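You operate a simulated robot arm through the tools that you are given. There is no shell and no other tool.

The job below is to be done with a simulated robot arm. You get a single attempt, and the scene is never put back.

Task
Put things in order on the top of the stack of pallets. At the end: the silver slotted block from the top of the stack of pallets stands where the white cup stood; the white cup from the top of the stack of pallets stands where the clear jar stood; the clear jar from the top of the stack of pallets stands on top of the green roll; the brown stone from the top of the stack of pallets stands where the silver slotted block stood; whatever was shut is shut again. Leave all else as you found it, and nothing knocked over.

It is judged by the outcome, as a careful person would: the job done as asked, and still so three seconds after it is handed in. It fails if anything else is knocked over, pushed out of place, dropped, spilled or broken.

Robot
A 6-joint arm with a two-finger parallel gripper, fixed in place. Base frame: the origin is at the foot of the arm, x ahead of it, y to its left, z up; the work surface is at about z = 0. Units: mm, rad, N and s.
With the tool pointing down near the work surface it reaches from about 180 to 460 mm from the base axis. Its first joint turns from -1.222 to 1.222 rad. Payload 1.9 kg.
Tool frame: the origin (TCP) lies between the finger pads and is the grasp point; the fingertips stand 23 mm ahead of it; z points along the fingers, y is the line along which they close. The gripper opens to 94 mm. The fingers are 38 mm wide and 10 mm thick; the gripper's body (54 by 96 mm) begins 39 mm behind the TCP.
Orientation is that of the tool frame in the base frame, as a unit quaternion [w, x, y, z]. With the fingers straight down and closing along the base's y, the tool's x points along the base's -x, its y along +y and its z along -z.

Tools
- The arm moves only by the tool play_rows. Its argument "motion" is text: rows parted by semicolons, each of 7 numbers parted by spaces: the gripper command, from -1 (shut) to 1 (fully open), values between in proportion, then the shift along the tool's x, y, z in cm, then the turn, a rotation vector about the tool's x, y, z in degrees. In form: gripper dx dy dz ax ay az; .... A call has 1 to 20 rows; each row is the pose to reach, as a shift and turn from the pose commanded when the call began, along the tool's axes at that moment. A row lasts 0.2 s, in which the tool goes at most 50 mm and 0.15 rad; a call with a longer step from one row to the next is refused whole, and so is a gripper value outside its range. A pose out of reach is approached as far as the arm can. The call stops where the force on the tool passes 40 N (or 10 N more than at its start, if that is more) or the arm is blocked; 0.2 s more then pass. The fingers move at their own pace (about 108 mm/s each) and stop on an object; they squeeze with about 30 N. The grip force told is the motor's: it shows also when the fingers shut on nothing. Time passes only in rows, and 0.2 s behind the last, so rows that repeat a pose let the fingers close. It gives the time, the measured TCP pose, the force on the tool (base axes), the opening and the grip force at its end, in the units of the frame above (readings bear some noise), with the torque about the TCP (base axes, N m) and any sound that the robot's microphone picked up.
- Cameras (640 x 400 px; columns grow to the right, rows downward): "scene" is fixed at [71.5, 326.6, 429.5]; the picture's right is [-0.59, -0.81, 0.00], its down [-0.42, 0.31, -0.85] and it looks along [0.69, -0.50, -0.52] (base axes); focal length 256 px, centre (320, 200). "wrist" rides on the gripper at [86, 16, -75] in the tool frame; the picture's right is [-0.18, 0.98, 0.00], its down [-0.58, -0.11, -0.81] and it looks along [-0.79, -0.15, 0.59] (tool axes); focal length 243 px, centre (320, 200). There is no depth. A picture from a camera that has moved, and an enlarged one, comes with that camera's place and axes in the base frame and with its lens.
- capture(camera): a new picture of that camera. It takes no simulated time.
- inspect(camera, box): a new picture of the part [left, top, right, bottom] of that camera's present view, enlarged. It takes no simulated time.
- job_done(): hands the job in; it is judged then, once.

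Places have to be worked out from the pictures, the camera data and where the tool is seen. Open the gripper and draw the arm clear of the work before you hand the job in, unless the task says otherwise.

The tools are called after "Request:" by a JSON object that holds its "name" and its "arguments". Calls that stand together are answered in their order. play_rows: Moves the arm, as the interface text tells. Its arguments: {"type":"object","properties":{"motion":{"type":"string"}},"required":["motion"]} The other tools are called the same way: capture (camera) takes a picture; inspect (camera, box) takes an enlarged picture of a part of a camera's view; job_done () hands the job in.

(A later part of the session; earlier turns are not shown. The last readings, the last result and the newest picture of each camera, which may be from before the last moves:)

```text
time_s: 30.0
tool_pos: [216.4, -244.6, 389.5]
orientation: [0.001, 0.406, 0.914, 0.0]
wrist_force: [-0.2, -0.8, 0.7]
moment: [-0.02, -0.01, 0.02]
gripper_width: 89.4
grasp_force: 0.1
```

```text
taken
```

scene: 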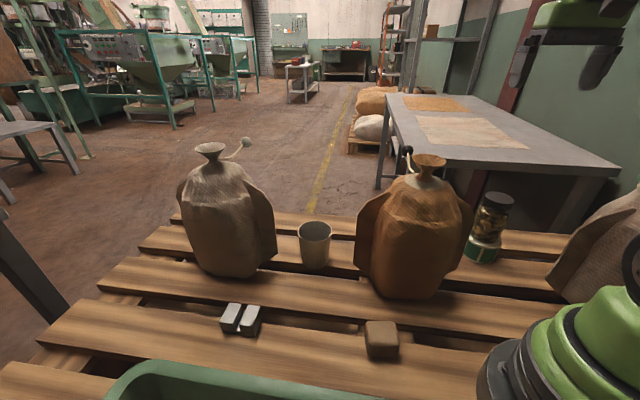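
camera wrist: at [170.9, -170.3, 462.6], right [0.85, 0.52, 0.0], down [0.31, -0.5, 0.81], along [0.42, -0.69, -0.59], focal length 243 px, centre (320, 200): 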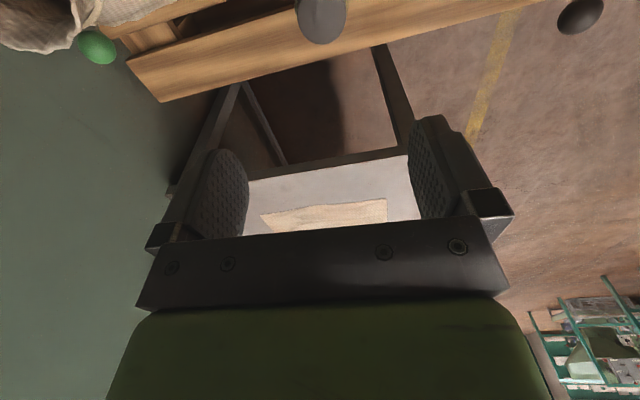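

The jar stands steady on the roll. Next I swing back over the sack to az ≈ 12° to survey the cup and the wings of both neighbouring sacks.

Request:
{"name": "play_rows", "arguments": {"motion": "0.9 3.5 0 0 0 0 0; 0.9 7 0 0 0 0 0; 0.9 7.25 3.57 0 0 0 -8; 0.9 7.99 7.07 0 0 0 -16; 0.9 9.22 10.44 0 0 0 -24; 0.9 10.9 13.6 0 0 0 -32; 0.9 13 16.49 0 0 0 -40; 0.9 15.49 19.07 0 0 0 -48; 0.9 18.31 21.27 0 0 0 -56; 0.9 19.83 22.22 0 0 0 -60; 0.9 19.83 22.22 0 0 0 -60"}}

Request:
{"name": "capture", "arguments": {"camera": "wrist"}}

Request:
{"name": "capture", "arguments": {"camera": "scene"}}

```text
time_s: 32.4
tool_pos: [249.9, 50.8, 387.6]
orientation: [0.001, -0.106, 0.994, 0.001]
wrist_force: [0.5, -1.0, -0.9]
moment: [0.0, -0.04, 0.01]
gripper_width: 89.2
grasp_force: 0.1
```

```text
taken
camera wrist: at [162.2, 49.4, 462.0], right [-0.03, 1.0, 0.0], down [0.59, 0.02, 0.81], along [0.81, 0.02, -0.59], focal length 243 px, centre (320, 200)
```

wrist: 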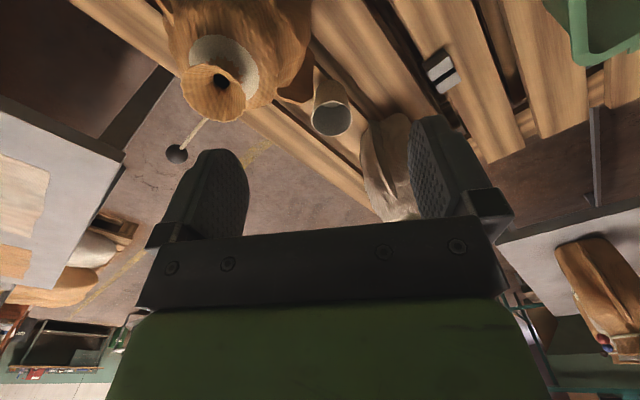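

```text
taken
```

scene: 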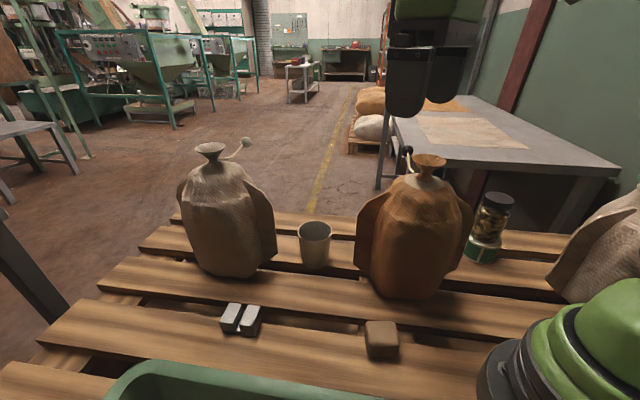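

I zoom in on the cup, both wings, and the gap where the jar stood.

Request:
{"name": "inspect", "arguments": {"camera": "wrist", "box": [270, 40, 430, 180]}}

Request:
{"name": "inspect", "arguments": {"camera": "wrist", "box": [330, 0, 530, 140]}}

```text
2.86 times, centred on (350, 110) of wrist
camera zoom: at [162.2, 49.4, 462.0], right [-0.03, 1.0, 0.0], down [0.59, 0.02, 0.81], along [0.81, 0.02, -0.59], focal length 693 px, centre (234, 457)
```

zoom: 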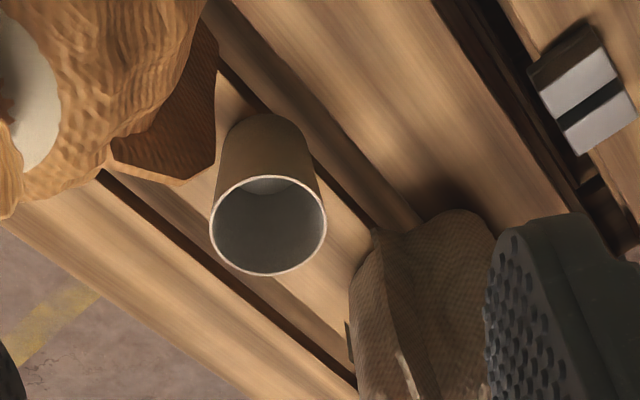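

```text
2.86 times, centred on (430, 70) of wrist
camera zoom: at [162.2, 49.4, 462.0], right [-0.03, 1.0, 0.0], down [0.59, 0.02, 0.81], along [0.81, 0.02, -0.59], focal length 693 px, centre (6, 571)
```

zoom: 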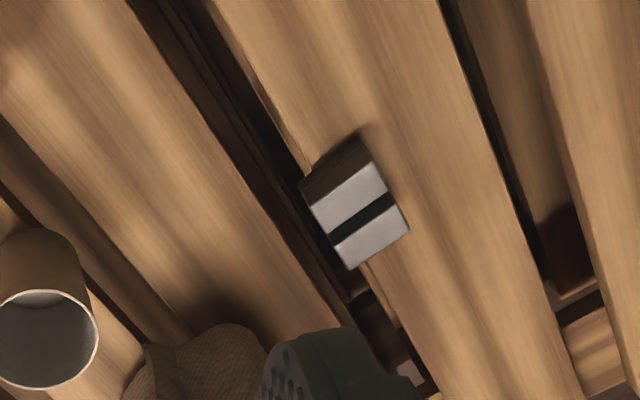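

Cup centre ≈ (430.5,79), height ≈ 79; brown wing edge is at (338,45) and the grey wing edge at (463,157), so yaw 0 keeps both camera and fingers clear. I advance in a descending arc, stopping midway to check.

Request:
{"name": "play_rows", "arguments": {"motion": "1 -2.24 -0.32 2.6 0 0 4; 1 -4.48 -0.64 5.26 0 0 8; 1 -6.5 -0.7 7 0 0 12.17; 1 -8.5 -0.74 8.76 0 0 12.17; 1 -8.5 -0.74 8.76 0 0 12.17"}}

Request:
{"name": "capture", "arguments": {"camera": "scene"}}

Request:
{"name": "capture", "arguments": {"camera": "wrist"}}

```text
time_s: 33.6
tool_pos: [334.5, 61.2, 300.2]
orientation: [0.0, 0.002, 1.0, -0.001]
wrist_force: [-0.3, -0.1, -0.8]
moment: [-0.01, -0.02, -0.01]
gripper_width: 94.0
grasp_force: 0.1
```

```text
taken
```

scene: 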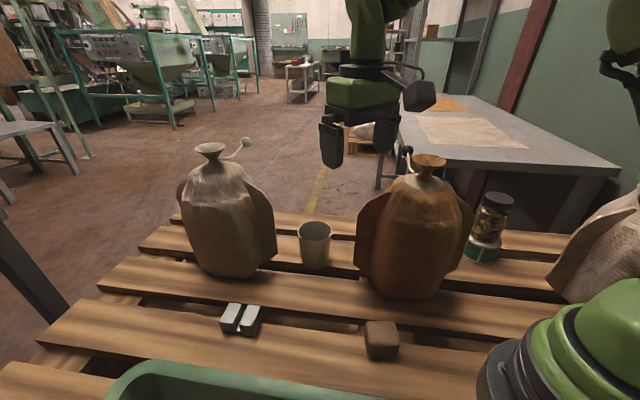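

```text
taken
camera wrist: at [248.6, 77.5, 374.8], right [0.19, 0.98, 0.0], down [0.58, -0.11, 0.81], along [0.79, -0.15, -0.59], focal length 243 px, centre (320, 200)
```

wrist: 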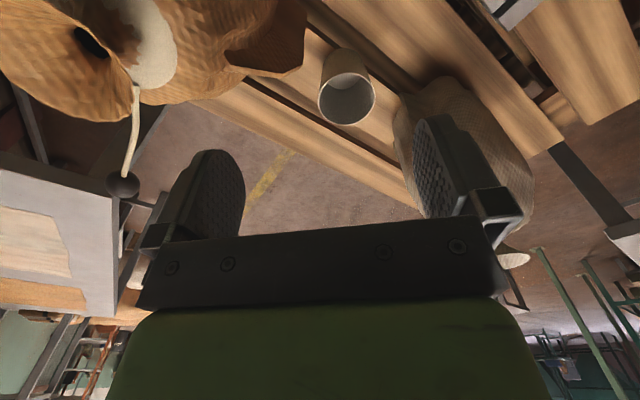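

The way is clear. I continue outward and down to above the cup at z≈155 (fingertips ~132, rim at ~79).

Request:
{"name": "play_rows", "arguments": {"motion": "1 -1.9 0.35 2.5 0 0 0; 1 -3.84 0.7 5 0 0 0; 1 -5.3 1 7 0 0 0; 1 -6.8 1.25 8.8 0 0 0; 1 -8.2 1.5 11.2 0 0 0; 1 -9.6 1.77 14 0 0 0; 1 -9.6 1.77 14.5 0 0 0"}}

Request:
{"name": "capture", "arguments": {"camera": "scene"}}

Request:
{"name": "capture", "arguments": {"camera": "wrist"}}

```text
time_s: 35.2
tool_pos: [430.8, 80.2, 155.9]
orientation: [0.0, 0.002, 1.0, 0.0]
wrist_force: [0.1, 0.4, -0.4]
moment: [0.0, 0.03, -0.01]
gripper_width: 93.8
grasp_force: 0.0
```

```text
taken
```

scene: 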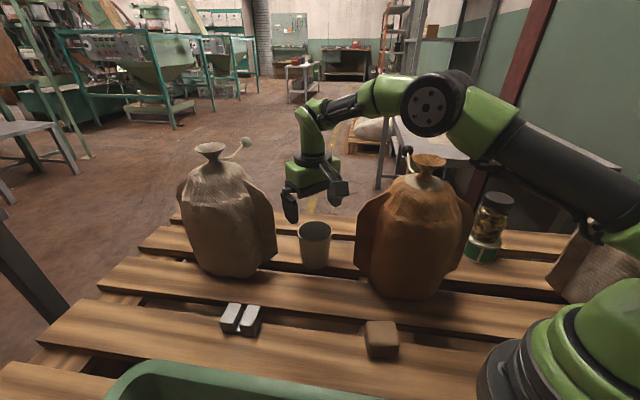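

```text
taken
camera wrist: at [344.4, 96.5, 229.5], right [0.19, 0.98, 0.0], down [0.58, -0.11, 0.81], along [0.79, -0.15, -0.59], focal length 243 px, centre (320, 200)
```

wrist: 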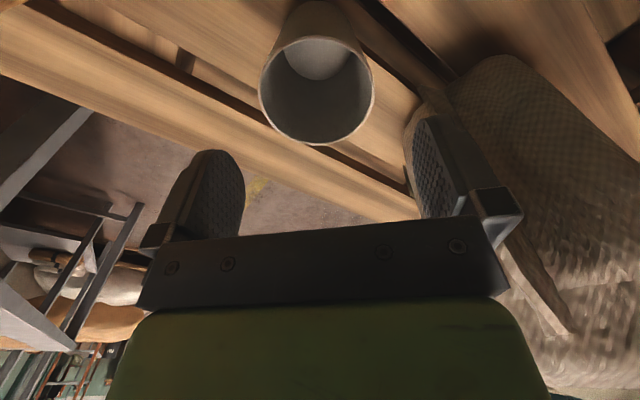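

The arm passes well above the brown sack. The cup centre is at about (430,79); I shift 1 mm and descend to z≈60, straddling the cup, pausing first with the tips just below the rim.

Request:
{"name": "play_rows", "arguments": {"motion": "1 0 -0.12 1.5 0 0 0; 1 0 -0.12 3 0 0 0; 1 0 -0.12 4.5 0 0 0; 1 0 -0.12 6 0 0 0; 1 0 -0.12 6 0 0 0"}}

Request:
{"name": "capture", "arguments": {"camera": "scene"}}

Request:
{"name": "capture", "arguments": {"camera": "wrist"}}

```text
time_s: 36.4
tool_pos: [430.1, 78.7, 95.6]
orientation: [0.001, 0.002, 1.0, 0.0]
wrist_force: [-0.2, -1.0, -0.1]
moment: [0.0, -0.01, 0.0]
gripper_width: 94.2
grasp_force: 0.0
```

```text
taken
```

scene: 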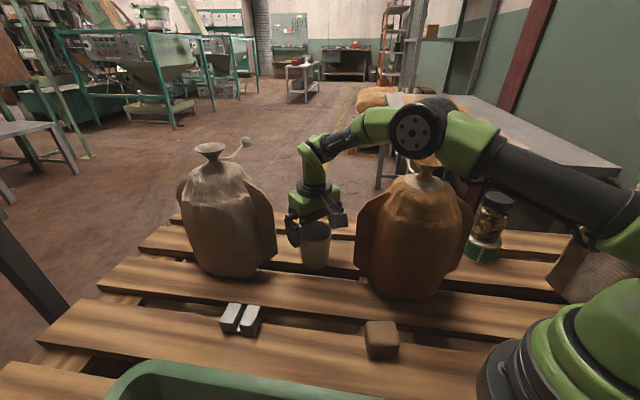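

```text
taken
camera wrist: at [344.0, 94.7, 169.3], right [0.19, 0.98, 0.0], down [0.58, -0.11, 0.81], along [0.79, -0.15, -0.59], focal length 243 px, centre (320, 200)
```

wrist: 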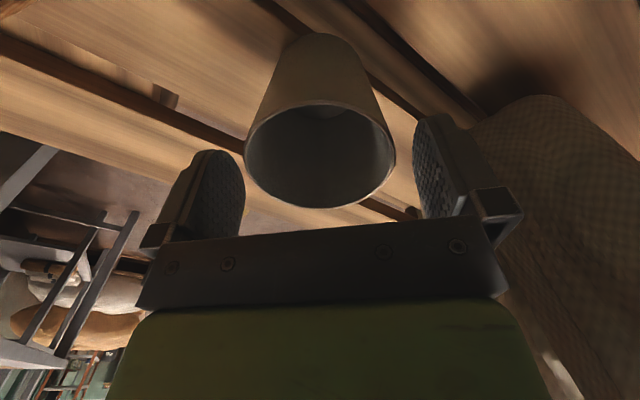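

The elbow has come near the brown sack's neck in this view, so I look closely before going lower.

Request:
{"name": "inspect", "arguments": {"camera": "scene", "box": [360, 80, 520, 220]}}

Request:
{"name": "inspect", "arguments": {"camera": "scene", "box": [270, 160, 370, 280]}}

```text
2.86 times, centred on (440, 150) of scene
camera zoom: at [71.5, 326.6, 429.5], right [-0.59, -0.81, 0.0], down [-0.42, 0.31, -0.85], along [0.69, -0.5, -0.52], focal length 730 px, centre (-23, 343)
```

zoom: 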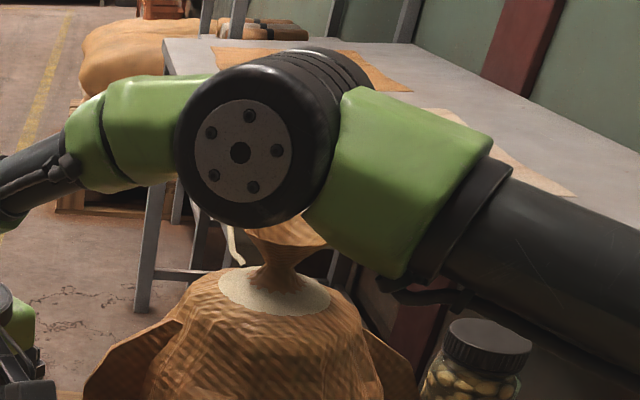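

```text
3.33 times, centred on (320, 220) of scene
camera zoom: at [71.5, 326.6, 429.5], right [-0.59, -0.81, 0.0], down [-0.42, 0.31, -0.85], along [0.69, -0.5, -0.52], focal length 852 px, centre (320, 133)
```

zoom: 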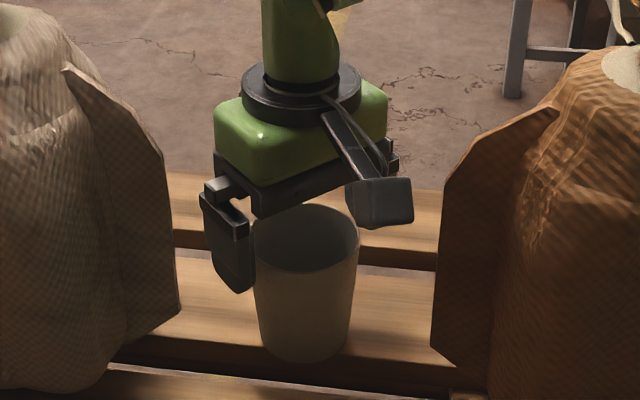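

The elbow barrel looks to be ~40 mm above the sack's neck; lowering 36 mm more drops it only ~18 mm. I go down halfway and check again.

Request:
{"name": "play_rows", "arguments": {"motion": "1 0 0.03 0.6 0 0 0; 1 0 0.03 1.2 0 0 0; 1 0 0.03 1.8 0 0 0; 1 0 0.03 1.8 0 0 0"}}

Request:
{"name": "inspect", "arguments": {"camera": "scene", "box": [360, 80, 520, 220]}}

Request:
{"name": "capture", "arguments": {"camera": "wrist"}}

```text
time_s: 37.4
tool_pos: [431.1, 77.8, 77.4]
orientation: [0.002, 0.001, 1.0, 0.0]
wrist_force: [-0.2, 0.1, 0.5]
moment: [0.0, 0.02, 0.01]
gripper_width: 93.9
grasp_force: 0.1
```

```text
2.86 times, centred on (440, 150) of scene
camera zoom: at [71.5, 326.6, 429.5], right [-0.59, -0.81, 0.0], down [-0.42, 0.31, -0.85], along [0.69, -0.5, -0.52], focal length 730 px, centre (-23, 343)
```

zoom: 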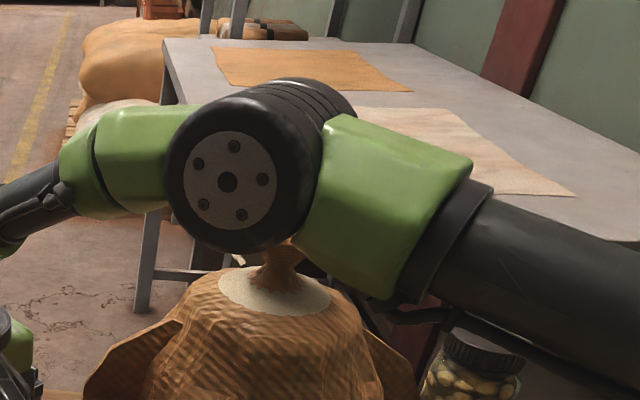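

```text
taken
camera wrist: at [344.5, 94.8, 151.2], right [0.19, 0.98, 0.0], down [0.58, -0.11, 0.81], along [0.79, -0.15, -0.59], focal length 243 px, centre (320, 200)
```

wrist: 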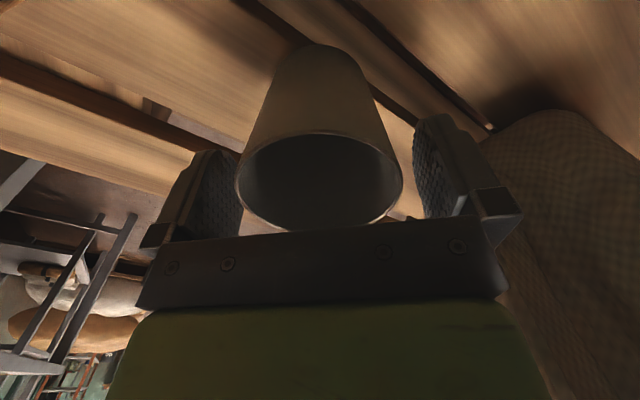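

The elbow's underside still clears the neck, and the tips are already below the rim. A grip slightly under the rim is enough, so I go down just 8 mm more and close gently.

Request:
{"name": "play_rows", "arguments": {"motion": "1 0 0 0.4 0 0 0; 1 0 0 0.8 0 0 0; 1 0 0 0.8 0 0 0; 0.75 0 0 0.8 0 0 0; 0.65 0 0 0.8 0 0 0; 0.58 0 0 0.8 0 0 0; 0.52 0 0 0.8 0 0 0; 0.4 0 0 0.8 0 0 0; 0 0 0 0.8 0 0 0; -1 0 0 0.8 0 0 0; -1 0 0 0.8 0 0 0"}}

Request:
{"name": "capture", "arguments": {"camera": "wrist"}}

Request:
{"name": "capture", "arguments": {"camera": "scene"}}

```text
time_s: 39.8
tool_pos: [430.1, 78.8, 69.8]
orientation: [0.001, 0.002, 1.0, 0.0]
wrist_force: [0.0, 0.7, 0.4]
moment: [0.0, -0.03, -0.02]
gripper_width: 72.8
grasp_force: 29.6
```

```text
taken
camera wrist: at [344.4, 95.0, 143.3], right [0.19, 0.98, 0.0], down [0.58, -0.11, 0.81], along [0.79, -0.15, -0.59], focal length 243 px, centre (320, 200)
```

wrist: 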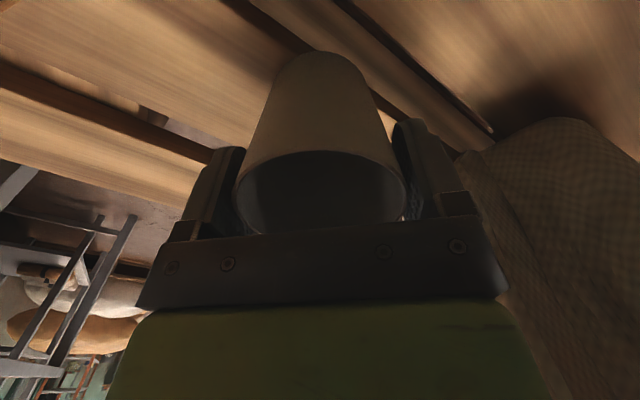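

```text
taken
```

scene: 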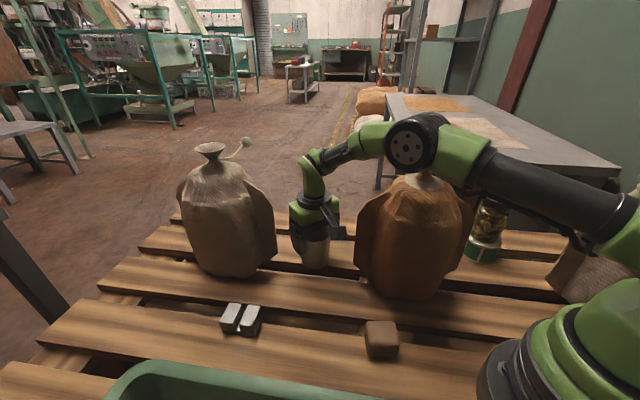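

Gripped at 72.8 mm. I lift a little and check that the cup hangs upright.

Request:
{"name": "play_rows", "arguments": {"motion": "-1 0 0 -0.5 0 0 0; -1 0 0 -1 0 0 0; -1 0 0 -2 0 0 0; -1 0 0 -3 0 0 0; -1 0 0 -4 0 0 0"}}

Request:
{"name": "capture", "arguments": {"camera": "wrist"}}

Request:
{"name": "inspect", "arguments": {"camera": "scene", "box": [260, 150, 480, 290]}}

```text
time_s: 41.0
tool_pos: [431.8, 77.9, 109.9]
orientation: [0.001, 0.0, 1.0, 0.0]
wrist_force: [0.2, -0.9, -0.4]
moment: [0.0, 0.04, 0.03]
gripper_width: 72.8
grasp_force: 29.7
```

```text
taken
camera wrist: at [344.0, 94.9, 183.8], right [0.19, 0.98, 0.0], down [0.58, -0.11, 0.81], along [0.79, -0.15, -0.59], focal length 243 px, centre (320, 200)
```

wrist: 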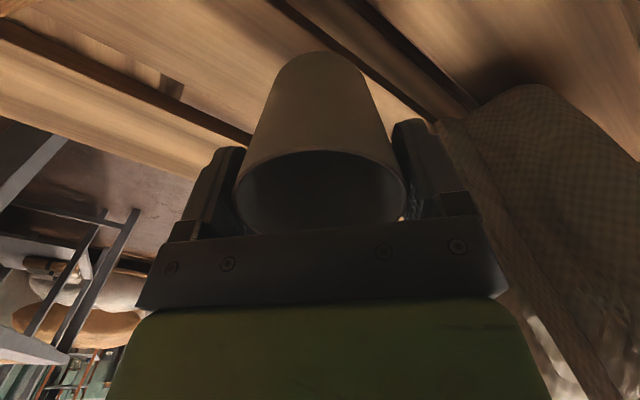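

```text
2.86 times, centred on (370, 220) of scene
camera zoom: at [71.5, 326.6, 429.5], right [-0.59, -0.81, 0.0], down [-0.42, 0.31, -0.85], along [0.69, -0.5, -0.52], focal length 730 px, centre (177, 143)
```

zoom: 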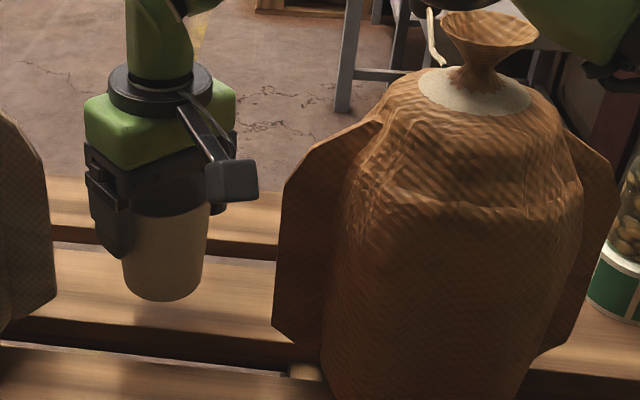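

The cup hangs upright and the sack is untouched. I raise it and carry it over to above the jar's old place.

Request:
{"name": "play_rows", "arguments": {"motion": "-1 0 0 -2.5 0 0 0; -1 0 0 -5.5 0 0 0; -1 2.6 1.9 -5.5 0 0 -6; -1 5.2 3.8 -5.5 0 0 -12; -1 7.8 5.8 -5.5 0 0 -18; -1 10.4 7.7 -5.5 0 0 -24; -1 13 9.6 -5.5 0 0 -30; -1 13 9.6 -5.5 0 0 -30"}}

Request:
{"name": "capture", "arguments": {"camera": "wrist"}}

Request:
{"name": "inspect", "arguments": {"camera": "scene", "box": [250, 200, 380, 350]}}

```text
time_s: 42.8
tool_pos: [301.5, 175.2, 165.5]
orientation: [0.0, -0.257, 0.966, 0.0]
wrist_force: [1.1, -1.5, 0.6]
moment: [0.04, -0.02, 0.0]
gripper_width: 72.7
grasp_force: 29.9
```

```text
taken
camera wrist: at [217.6, 145.7, 238.5], right [-0.33, 0.94, 0.0], down [0.56, 0.2, 0.81], along [0.76, 0.27, -0.59], focal length 243 px, centre (320, 200)
```

wrist: 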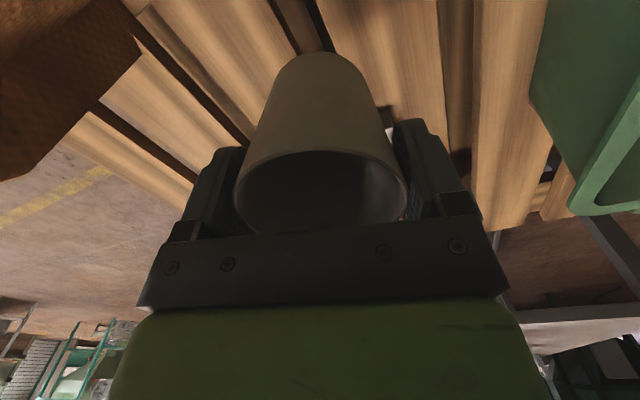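

```text
2.67 times, centred on (315, 275) of scene
camera zoom: at [71.5, 326.6, 429.5], right [-0.59, -0.81, 0.0], down [-0.42, 0.31, -0.85], along [0.69, -0.5, -0.52], focal length 682 px, centre (333, 0)
```

zoom: 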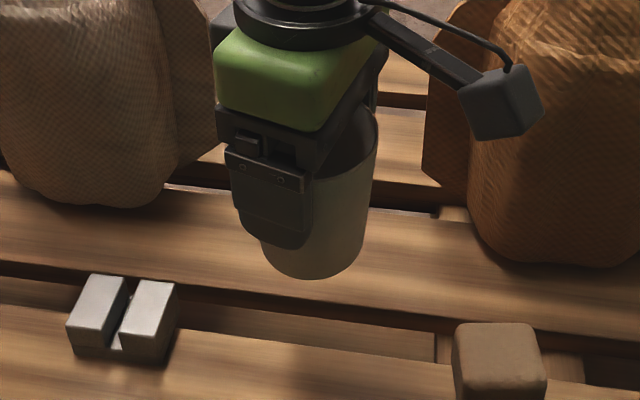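

The cup is over the gap-straddling spot where the jar stood. I shift ~3 mm so its base spans both planks well, and lower to just above the surface.

Request:
{"name": "play_rows", "arguments": {"motion": "-1 -0.05 -0.15 2 0 0 0; -1 -0.05 -0.27 4 0 0 0; -1 -0.05 -0.27 6 0 0 0; -1 -0.05 -0.27 7.5 0 0 0; -1 -0.05 -0.27 8.6 0 0 0; -1 -0.05 -0.27 8.9 0 0 0; -1 -0.05 -0.27 8.9 0 0 0"}}

Request:
{"name": "capture", "arguments": {"camera": "wrist"}}

Request:
{"name": "inspect", "arguments": {"camera": "scene", "box": [250, 230, 370, 350]}}

```text
time_s: 44.4
tool_pos: [301.8, 172.1, 74.7]
orientation: [0.0, -0.257, 0.966, 0.001]
wrist_force: [-0.2, -0.2, -0.9]
moment: [0.03, 0.01, 0.0]
gripper_width: 73.1
grasp_force: 30.0
```

```text
taken
camera wrist: at [219.4, 143.5, 149.2], right [-0.33, 0.94, 0.0], down [0.56, 0.19, 0.81], along [0.76, 0.27, -0.59], focal length 243 px, centre (320, 200)
```

wrist: 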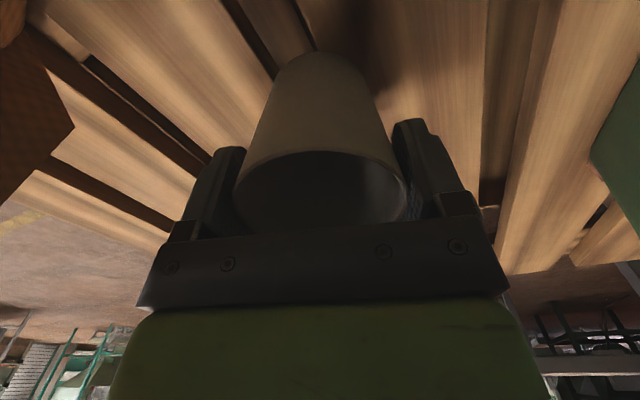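

```text
3.33 times, centred on (310, 290) of scene
camera zoom: at [71.5, 326.6, 429.5], right [-0.59, -0.81, 0.0], down [-0.42, 0.31, -0.85], along [0.69, -0.5, -0.52], focal length 852 px, centre (353, -100)
```

zoom: 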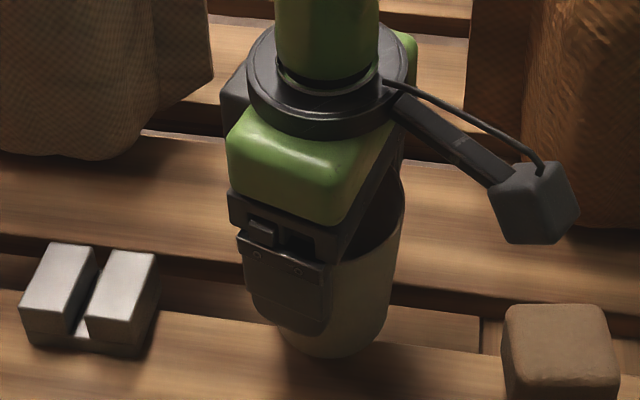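

About 6 mm remain. I lower 4.5 mm, then read the force.

Request:
{"name": "play_rows", "arguments": {"motion": "-1 0 0 0.2 0 0 0; -1 0 0 0.35 0 0 0; -1 0 0 0.45 0 0 0; -1 0 0 0.45 0 0 0"}}

Request:
{"name": "play_rows", "arguments": {"motion": "-1 0 0 0.05 0 0 0; -1 0 0 0.1 0 0 0; -1 0 0 0.1 0 0 0"}}

```text
time_s: 45.4
tool_pos: [302.5, 173.9, 71.5]
orientation: [0.0, -0.257, 0.966, 0.0]
wrist_force: [-0.3, 0.8, -0.2]
moment: [-0.02, 0.0, 0.0]
gripper_width: 72.9
grasp_force: 29.7
```

```text
time_s: 46.2
tool_pos: [302.0, 173.4, 69.0]
orientation: [0.001, -0.257, 0.966, 0.0]
wrist_force: [0.3, -0.2, 0.2]
moment: [0.0, -0.01, 0.01]
gripper_width: 73.2
grasp_force: 30.3
```

No clear contact yet; another millimetre.

Request:
{"name": "play_rows", "arguments": {"motion": "-1 0 0 0.05 0 0 0; -1 0 0 0.1 0 0 0; -1 0 0 0.1 0 0 0"}}

Request:
{"name": "capture", "arguments": {"camera": "wrist"}}

Request:
{"name": "inspect", "arguments": {"camera": "scene", "box": [270, 260, 350, 340]}}

```text
time_s: 47.0
tool_pos: [302.4, 171.0, 68.9]
orientation: [0.001, -0.257, 0.966, 0.0]
wrist_force: [-2.8, -1.2, 11.8]
moment: [0.04, 0.21, 0.02]
gripper_width: 72.9
grasp_force: 30.2
```

```text
taken
camera wrist: at [219.7, 143.7, 143.0], right [-0.33, 0.94, 0.0], down [0.56, 0.19, 0.81], along [0.76, 0.27, -0.59], focal length 243 px, centre (320, 200)
```

wrist: 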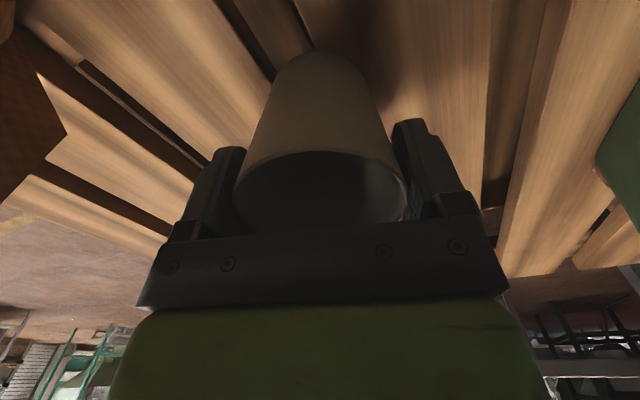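

```text
5.00 times, centred on (310, 300) of scene
camera zoom: at [71.5, 326.6, 429.6], right [-0.59, -0.81, 0.0], down [-0.42, 0.31, -0.85], along [0.69, -0.5, -0.52], focal length 1278 px, centre (370, -300)
```

zoom: 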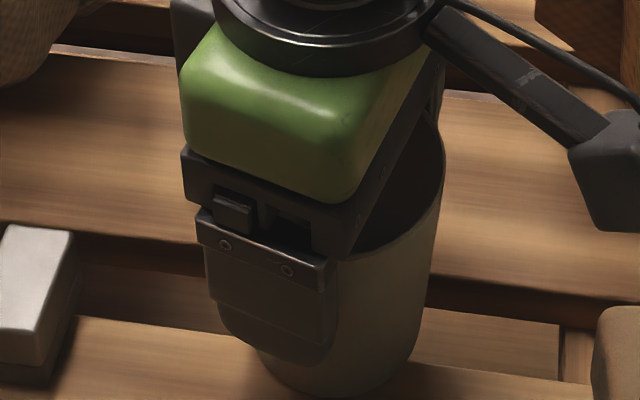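

Contact reads 11.8 N, so the cup is down. I ease off a fraction of a millimetre and open slowly.

Request:
{"name": "play_rows", "arguments": {"motion": "-1 0 0 -0.05 0 0 0; -1 0 0 -0.05 0 0 0; 0.58 0 0 -0.05 0 0 0; 0.62 0 0 -0.05 0 0 0; 0.68 0 0 -0.05 0 0 0; 0.76 0 0 -0.05 0 0 0; 0.86 0 0 -0.05 0 0 0; 1 0 0 -0.05 0 0 0; 1 0 0 -0.05 0 0 0"}}

Request:
{"name": "capture", "arguments": {"camera": "wrist"}}

Request:
{"name": "inspect", "arguments": {"camera": "scene", "box": [250, 230, 370, 350]}}

```text
time_s: 49.0
tool_pos: [303.4, 171.6, 68.8]
orientation: [0.001, -0.257, 0.966, 0.0]
wrist_force: [0.1, 0.3, -0.1]
moment: [-0.04, -0.03, -0.02]
gripper_width: 94.0
grasp_force: 0.1
```

```text
taken
camera wrist: at [219.8, 143.6, 143.1], right [-0.33, 0.94, 0.0], down [0.56, 0.2, 0.81], along [0.76, 0.27, -0.59], focal length 243 px, centre (320, 200)
```

wrist: 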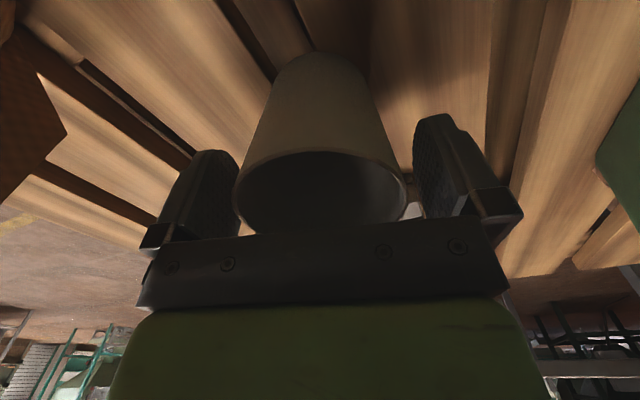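

```text
3.33 times, centred on (310, 290) of scene
camera zoom: at [71.5, 326.6, 429.5], right [-0.59, -0.81, 0.0], down [-0.42, 0.31, -0.85], along [0.69, -0.5, -0.52], focal length 852 px, centre (353, -100)
```

zoom: 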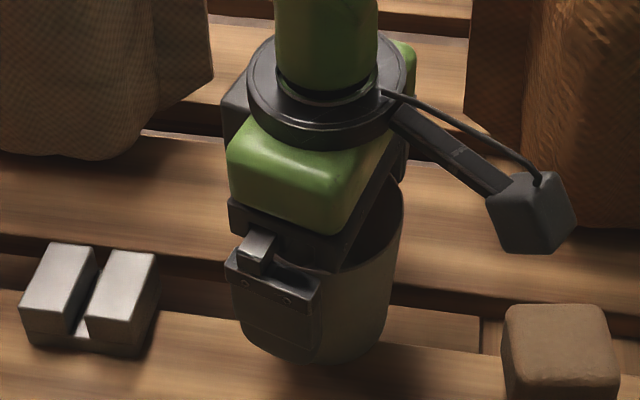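

The cup stands free between the open fingers. I rise straight up and then look at the result.

Request:
{"name": "play_rows", "arguments": {"motion": "1 0 0 -1 0 0 0; 1 0 0 -2.5 0 0 0; 1 0 0 -4.5 0 0 0; 1 0 0 -7 0 0 0; 1 0 0 -10 0 0 0; 1 0 0 -13 0 0 0; 1 0 0 -15 0 0 0"}}

Request:
{"name": "capture", "arguments": {"camera": "wrist"}}

Request:
{"name": "capture", "arguments": {"camera": "scene"}}

```text
time_s: 50.6
tool_pos: [302.8, 172.8, 219.7]
orientation: [0.0, -0.258, 0.966, 0.0]
wrist_force: [0.6, -0.4, 0.4]
moment: [0.03, 0.04, -0.01]
gripper_width: 93.8
grasp_force: 0.0
```

```text
taken
camera wrist: at [219.3, 144.0, 293.1], right [-0.33, 0.94, 0.0], down [0.56, 0.2, 0.81], along [0.76, 0.27, -0.59], focal length 243 px, centre (320, 200)
```

wrist: 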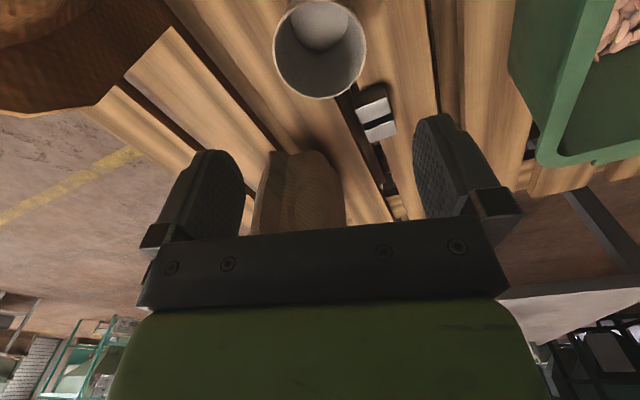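

```text
taken
```

scene: 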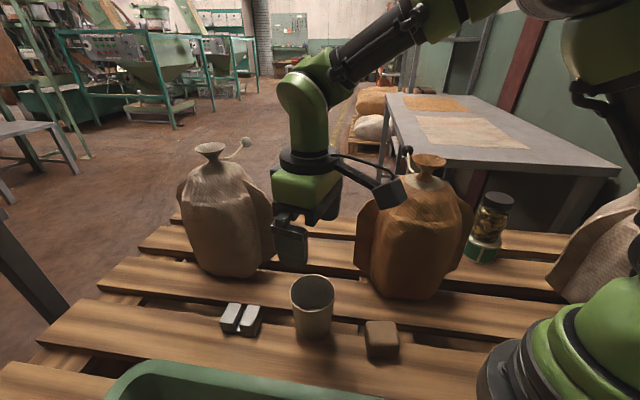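

The cup stands upright where the jar was. Now I look closely at the block and at the cup's empty place.

Request:
{"name": "inspect", "arguments": {"camera": "wrist", "box": [330, 70, 430, 150]}}

Request:
{"name": "inspect", "arguments": {"camera": "scene", "box": [200, 190, 380, 360]}}

Request:
{"name": "inspect", "arguments": {"camera": "scene", "box": [265, 210, 375, 290]}}

```text
5.00 times, centred on (380, 110) of wrist
camera zoom: at [219.3, 144.0, 293.1], right [-0.33, 0.94, 0.0], down [0.56, 0.2, 0.81], along [0.76, 0.27, -0.59], focal length 1213 px, centre (20, 650)
```

zoom: 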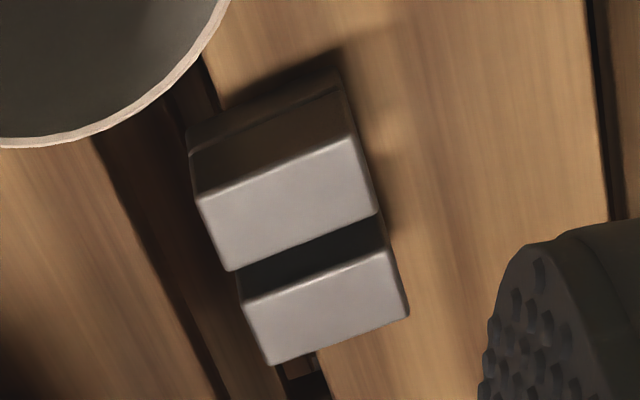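

```text
2.35 times, centred on (290, 275) of scene
camera zoom: at [71.5, 326.6, 429.5], right [-0.59, -0.81, 0.0], down [-0.42, 0.31, -0.85], along [0.69, -0.5, -0.52], focal length 601 px, centre (391, 24)
```

zoom: 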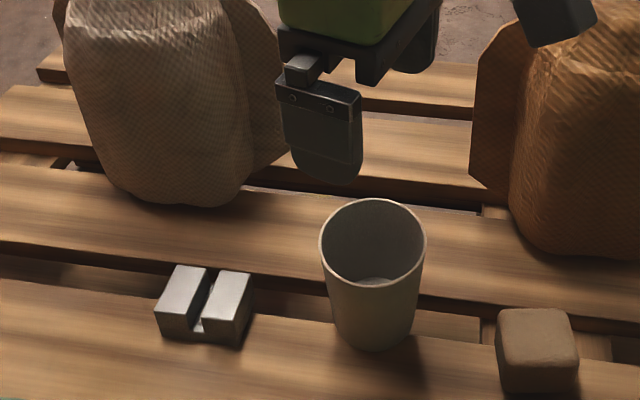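

```text
5.00 times, centred on (320, 250) of scene
camera zoom: at [71.5, 326.6, 429.5], right [-0.59, -0.81, 0.0], down [-0.42, 0.31, -0.85], along [0.69, -0.5, -0.52], focal length 1278 px, centre (320, -50)
```

zoom: 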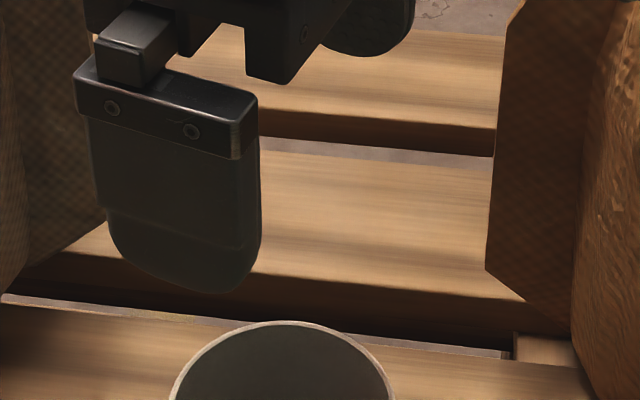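

The block measures ~58×37.5×30 at (374,276), short axis along az 134°. With the usual yaw the camera would hit the cup when tilted for reach, so I try turning the gripper half around (camera outward) up here in free air.

Request:
{"name": "play_rows", "arguments": {"motion": "1 0 0 -1 0 0 8.3; 1 0 0 -2 0 0 16.6; 1 0 0 -3 0 0 24.9; 1 0 0 -4 0 0 33.2; 1 0 0 -4 0 0 41.5; 1 0 0 -4 0 0 49.8; 1 0 0 -4 0 0 58.1; 1 0 0 -4 0 0 66.4; 1 0 0 -4 0 0 74.7; 1 0 0 -4 0 0 83; 1 0 0 -4 0 0 91.3; 1 0 0 -4 0 0 99.6; 1 0 0 -4 0 0 107.9; 1 0 0 -4 0 0 116.2; 1 0 0 -4 0 0 124.5; 1 0 0 -4 0 0 132.8; 1 0 0 -4 0 0 141.1; 1 0 0 -4 0 0 149.4; 1 0 0 -4 0 0 157.7; 1 0 0 -4 0 0 166"}}

Request:
{"name": "capture", "arguments": {"camera": "wrist"}}

Request:
{"name": "capture", "arguments": {"camera": "scene"}}

```text
time_s: 54.8
tool_pos: [302.6, 172.9, 258.9]
orientation: [0.0, 0.928, 0.373, 0.0]
wrist_force: [-0.5, 0.5, 0.5]
moment: [0.01, 0.0, -0.02]
gripper_width: 94.4
grasp_force: 0.0
```

```text
taken
camera wrist: at [376.3, 220.8, 333.6], right [0.55, -0.84, 0.0], down [-0.5, -0.32, 0.81], along [-0.68, -0.44, -0.59], focal length 243 px, centre (320, 200)
```

wrist: 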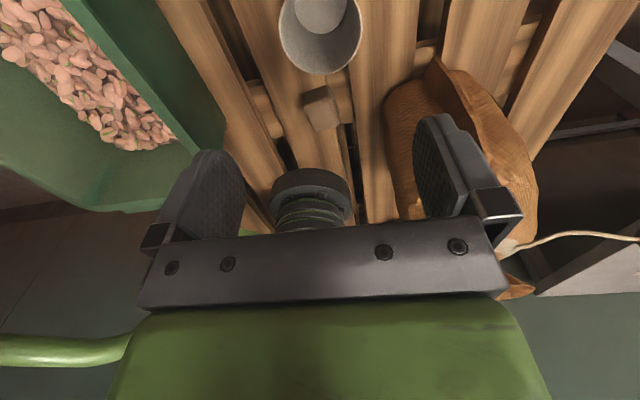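

```text
taken
```

scene: 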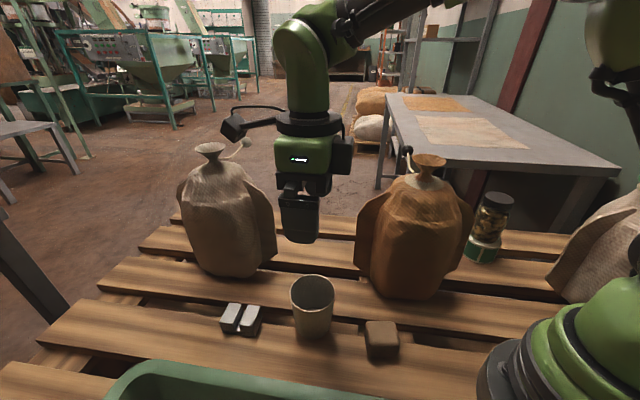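

The half turn works (yaw -136°). Now I move over the block leaning the tool 18° outward for reach, stopping at z≈150.

Request:
{"name": "play_rows", "arguments": {"motion": "1 2 -0.4 1 0 4 0; 1 4.2 -0.85 2.8 0 8 0; 1 6.5 -1.3 4.8 0 12 0; 1 8.8 -1.8 7 0 16 0; 1 11 -2.2 9.2 0 18 0; 1 12.29 -2.5 10.9 0 18 0; 1 12.29 -2.5 10.9 0 18 0"}}

Request:
{"name": "capture", "arguments": {"camera": "wrist"}}

Request:
{"name": "capture", "arguments": {"camera": "scene"}}

```text
time_s: 56.4
tool_pos: [373.8, 276.7, 150.4]
orientation: [-0.058, 0.916, 0.368, 0.147]
wrist_force: [0.7, 0.5, -0.4]
moment: [0.0, 0.0, 0.02]
gripper_width: 94.0
grasp_force: 0.0
```

```text
taken
camera wrist: at [427.5, 305.9, 247.7], right [0.55, -0.83, -0.06], down [-0.66, -0.48, 0.59], along [-0.51, -0.29, -0.81], focal length 243 px, centre (320, 200)
```

wrist: 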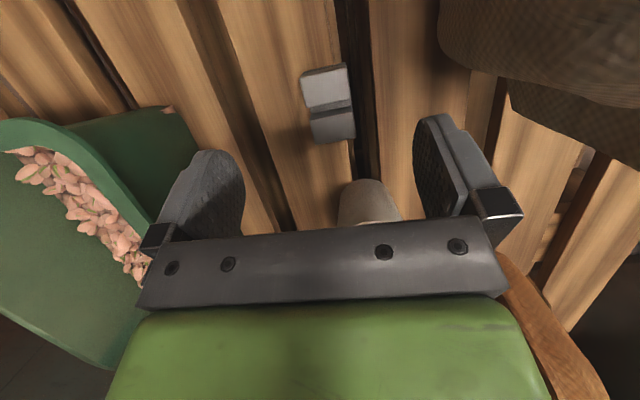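

```text
taken
```

scene: 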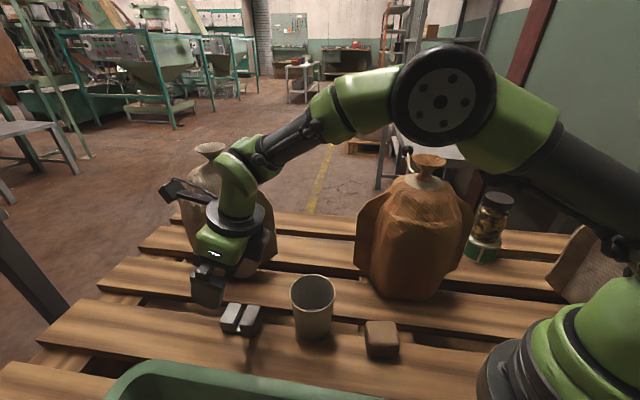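

The pose is reached. I check the block's location between the fingers in a close-up.

Request:
{"name": "inspect", "arguments": {"camera": "wrist", "box": [270, 40, 390, 160]}}

Request:
{"name": "inspect", "arguments": {"camera": "scene", "box": [170, 220, 300, 350]}}

```text
3.33 times, centred on (330, 100) of wrist
camera zoom: at [427.5, 305.9, 247.7], right [0.55, -0.83, -0.06], down [-0.66, -0.48, 0.59], along [-0.51, -0.29, -0.81], focal length 809 px, centre (287, 533)
```

zoom: 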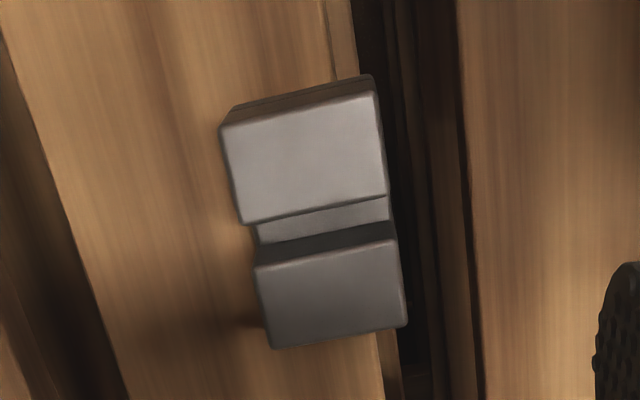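

```text
3.08 times, centred on (235, 285) of scene
camera zoom: at [71.5, 326.6, 429.5], right [-0.59, -0.81, 0.0], down [-0.42, 0.31, -0.85], along [0.69, -0.5, -0.52], focal length 786 px, centre (582, -62)
```

zoom: 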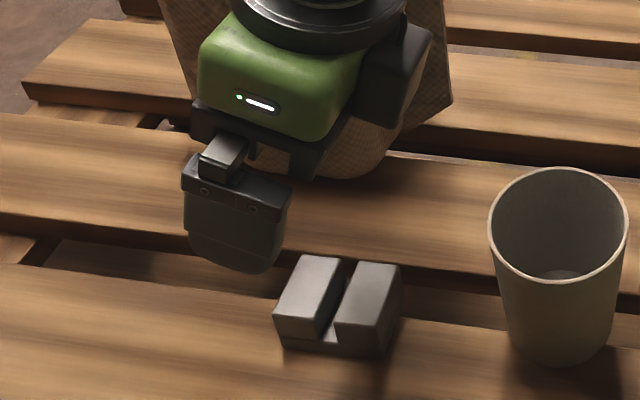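

The block is centred between the fingers to within ~2 mm. I descend vertically to z≈32 (in the tilted tool axes).

Request:
{"name": "play_rows", "arguments": {"motion": "1 -0.77 0.05 2.38 0 0 0; 1 -1.55 0.1 4.76 0 0 0; 1 -2.32 0.1 7.13 0 0 0; 1 -2.94 0.1 9.04 0 0 0; 1 -3.34 0.1 10.27 0 0 0; 1 -3.64 0.1 11.2 0 0 0; 1 -3.64 0.1 11.2 0 0 0"}}

Request:
{"name": "capture", "arguments": {"camera": "wrist"}}

Request:
{"name": "inspect", "arguments": {"camera": "scene", "box": [170, 200, 340, 350]}}

```text
time_s: 58.0
tool_pos: [374.5, 275.8, 32.5]
orientation: [-0.058, 0.916, 0.369, 0.146]
wrist_force: [-0.8, 0.4, -0.2]
moment: [-0.01, 0.01, 0.01]
gripper_width: 94.0
grasp_force: 0.1
```

```text
taken
camera wrist: at [428.3, 304.0, 129.9], right [0.55, -0.83, -0.06], down [-0.66, -0.48, 0.59], along [-0.51, -0.29, -0.81], focal length 243 px, centre (320, 200)
```

wrist: 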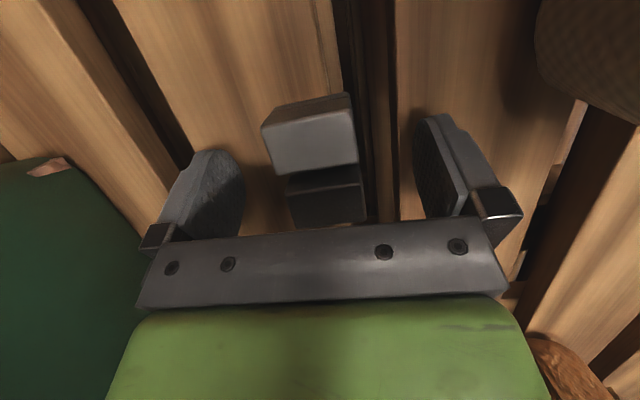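

```text
2.67 times, centred on (255, 275) of scene
camera zoom: at [71.5, 326.6, 429.5], right [-0.59, -0.81, 0.0], down [-0.42, 0.31, -0.85], along [0.69, -0.5, -0.52], focal length 682 px, centre (493, 0)
```

zoom: 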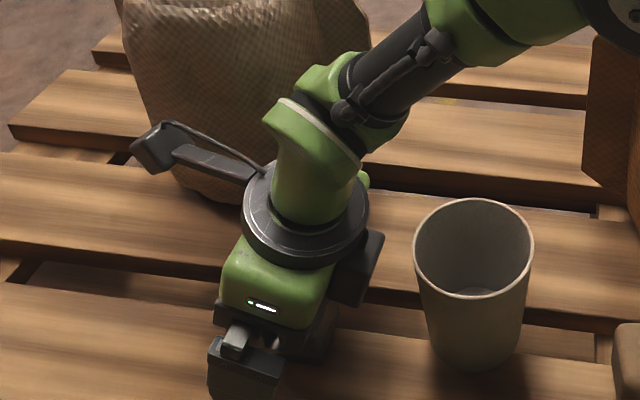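

The fingers straddle the block. I close slowly.

Request:
{"name": "play_rows", "arguments": {"motion": "0.5 0 0 0 0 0 0; 0.2 0 0 0 0 0 0; 0.05 0 0 0 0 0 0; -0.05 0 0 0 0 0 0; -0.12 0 0 0 0 0 0; -0.18 0 0 0 0 0 0; -0.25 0 0 0 0 0 0; -0.5 0 0 0 0 0 0; -1 0 0 0 0 0 0; -1 0 0 0 0 0 0"}}

Request:
{"name": "capture", "arguments": {"camera": "wrist"}}

```text
time_s: 60.2
tool_pos: [373.9, 274.5, 32.7]
orientation: [-0.058, 0.916, 0.369, 0.146]
wrist_force: [2.2, 1.1, 1.5]
moment: [-0.16, 0.04, 0.05]
gripper_width: 40.0
grasp_force: 30.1
```

```text
taken
camera wrist: at [428.3, 304.0, 130.2], right [0.55, -0.83, -0.06], down [-0.66, -0.48, 0.59], along [-0.51, -0.29, -0.81], focal length 243 px, centre (320, 200)
```

wrist: 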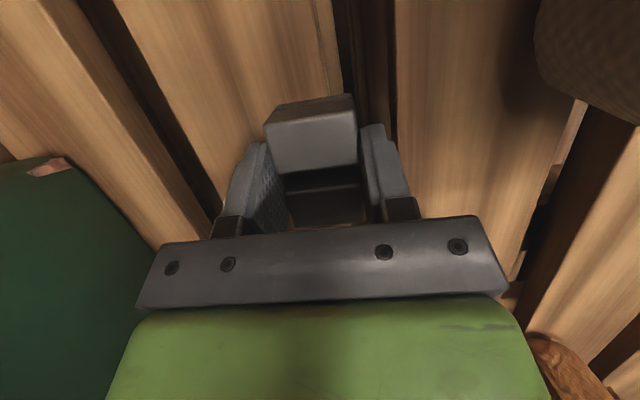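

Held at 40 mm with 30 N. I lift straight up a little and check.

Request:
{"name": "play_rows", "arguments": {"motion": "-1 0.15 0 -0.48 0 0 0; -1 0.31 0 -0.95 0 0 0; -1 0.62 0 -1.9 0 0 0; -1 0.93 0 -2.85 0 0 0; -1 0.93 0 -2.85 0 0 0"}}

Request:
{"name": "capture", "arguments": {"camera": "wrist"}}

Request:
{"name": "inspect", "arguments": {"camera": "scene", "box": [170, 200, 340, 350]}}

```text
time_s: 61.4
tool_pos: [375.0, 274.9, 62.1]
orientation: [-0.057, 0.916, 0.37, 0.146]
wrist_force: [-0.4, -0.2, -3.8]
moment: [0.03, 0.0, -0.03]
gripper_width: 40.3
grasp_force: 29.4
```

```text
taken
camera wrist: at [429.1, 304.4, 159.9], right [0.55, -0.83, -0.06], down [-0.65, -0.48, 0.59], along [-0.51, -0.29, -0.81], focal length 243 px, centre (320, 200)
```

wrist: 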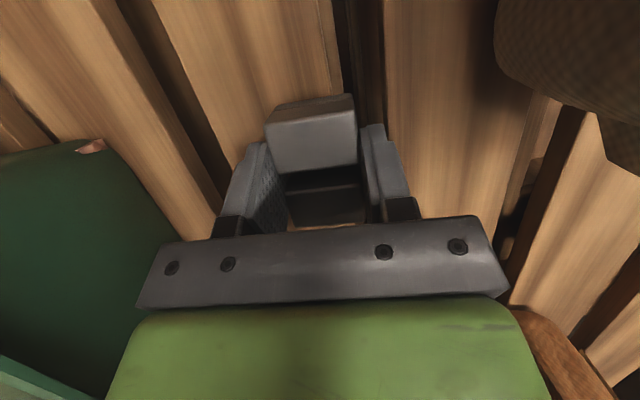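

```text
2.67 times, centred on (255, 275) of scene
camera zoom: at [71.5, 326.6, 429.5], right [-0.59, -0.81, 0.0], down [-0.42, 0.31, -0.85], along [0.69, -0.5, -0.52], focal length 682 px, centre (493, 0)
```

zoom: 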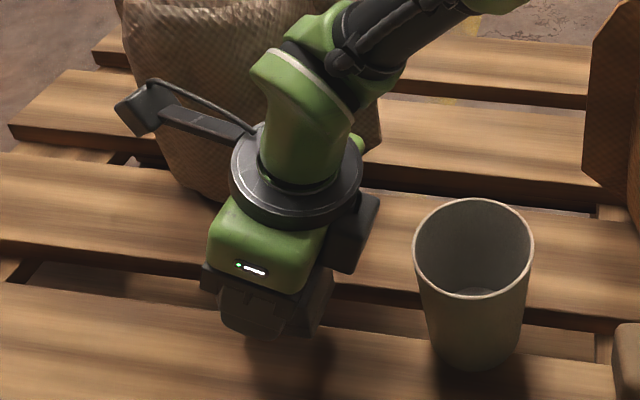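

The block (≈0.38 kg) is held firmly and level. I carry it up and around the inside toward the cup's old place, turning it part-way, and stop high to check.

Request:
{"name": "play_rows", "arguments": {"motion": "-1 0.65 0 -4.4 0 0 0; -1 1.31 0 -8.83 0 0 0; -1 1.2 0.38 -13.1 0 0 0; -1 1.11 0.77 -17.31 0 0 0; -1 -0.55 2.4 -18.4 -1.84 0 5.65; -1 -2.22 4.03 -19.44 -3.68 0 11.3; -1 -3.35 6.35 -19.8 -5.5 0 16.95; -1 -4.49 8.68 -20.17 -7.35 0 22.6; -1 -5.3 11 -19.1 -7.35 0 22.6; -1 -6.17 13.29 -18.09 -7.35 0 22.6; -1 -6.17 13.29 -18.09 -7.35 0 22.6"}}

Request:
{"name": "capture", "arguments": {"camera": "wrist"}}

Request:
{"name": "capture", "arguments": {"camera": "scene"}}

```text
time_s: 63.8
tool_pos: [384.1, 99.5, 216.2]
orientation: [-0.028, 0.972, 0.172, 0.155]
wrist_force: [0.4, 0.3, -4.5]
moment: [0.01, -0.02, -0.03]
gripper_width: 39.9
grasp_force: 29.7
```

```text
taken
camera wrist: at [445.1, 104.4, 312.7], right [0.17, -0.98, -0.06], down [-0.79, -0.17, 0.59], along [-0.59, -0.06, -0.81], focal length 243 px, centre (320, 200)
```

wrist: 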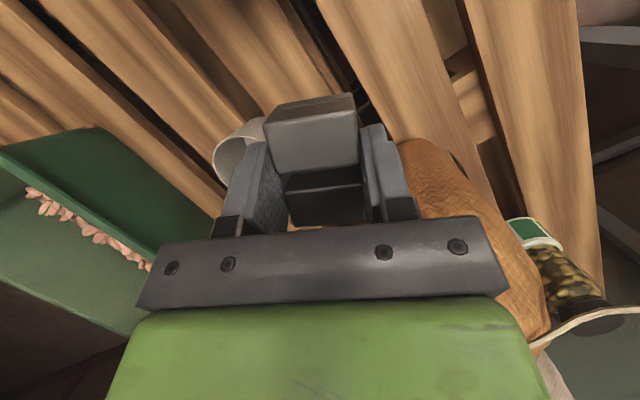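

```text
taken
```

scene: 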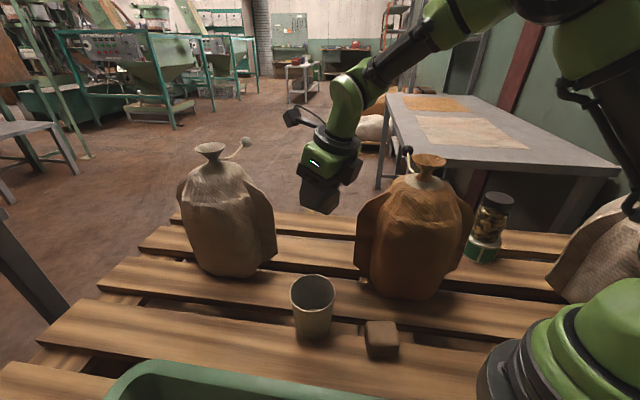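

The pose is as planned (lean az 20°, tilt 18°). I go on to above the cup's old place at z≈150 and look at the elbow clearance.

Request:
{"name": "play_rows", "arguments": {"motion": "-1 0.5 1.1 1.45 0 0 0; -1 1.04 2.19 2.95 0 0 0; -1 1.2 2.8 5 0 0 0; -1 1.39 3.45 7.27 0 0 0; -1 1.39 3.45 7.27 0 0 0"}}

Request:
{"name": "capture", "arguments": {"camera": "wrist"}}

Request:
{"name": "capture", "arguments": {"camera": "scene"}}

```text
time_s: 65.0
tool_pos: [430.0, 79.5, 149.4]
orientation: [-0.027, 0.972, 0.173, 0.155]
wrist_force: [-0.2, 0.1, -4.4]
moment: [-0.02, -0.03, -0.01]
gripper_width: 39.9
grasp_force: 30.1
```

```text
taken
camera wrist: at [490.8, 85.6, 247.4], right [0.17, -0.98, -0.06], down [-0.79, -0.17, 0.59], along [-0.59, -0.06, -0.81], focal length 243 px, centre (320, 200)
```

wrist: 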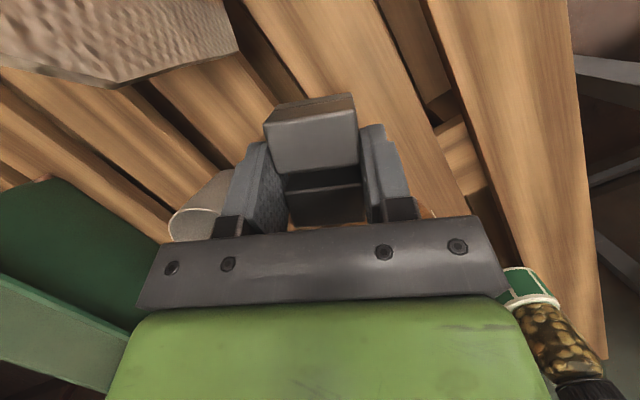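

```text
taken
```

scene: 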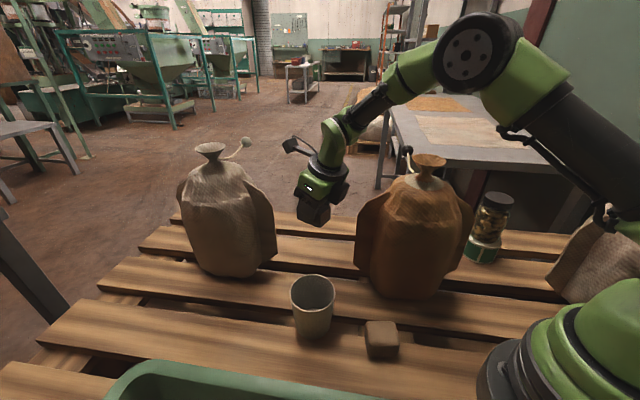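

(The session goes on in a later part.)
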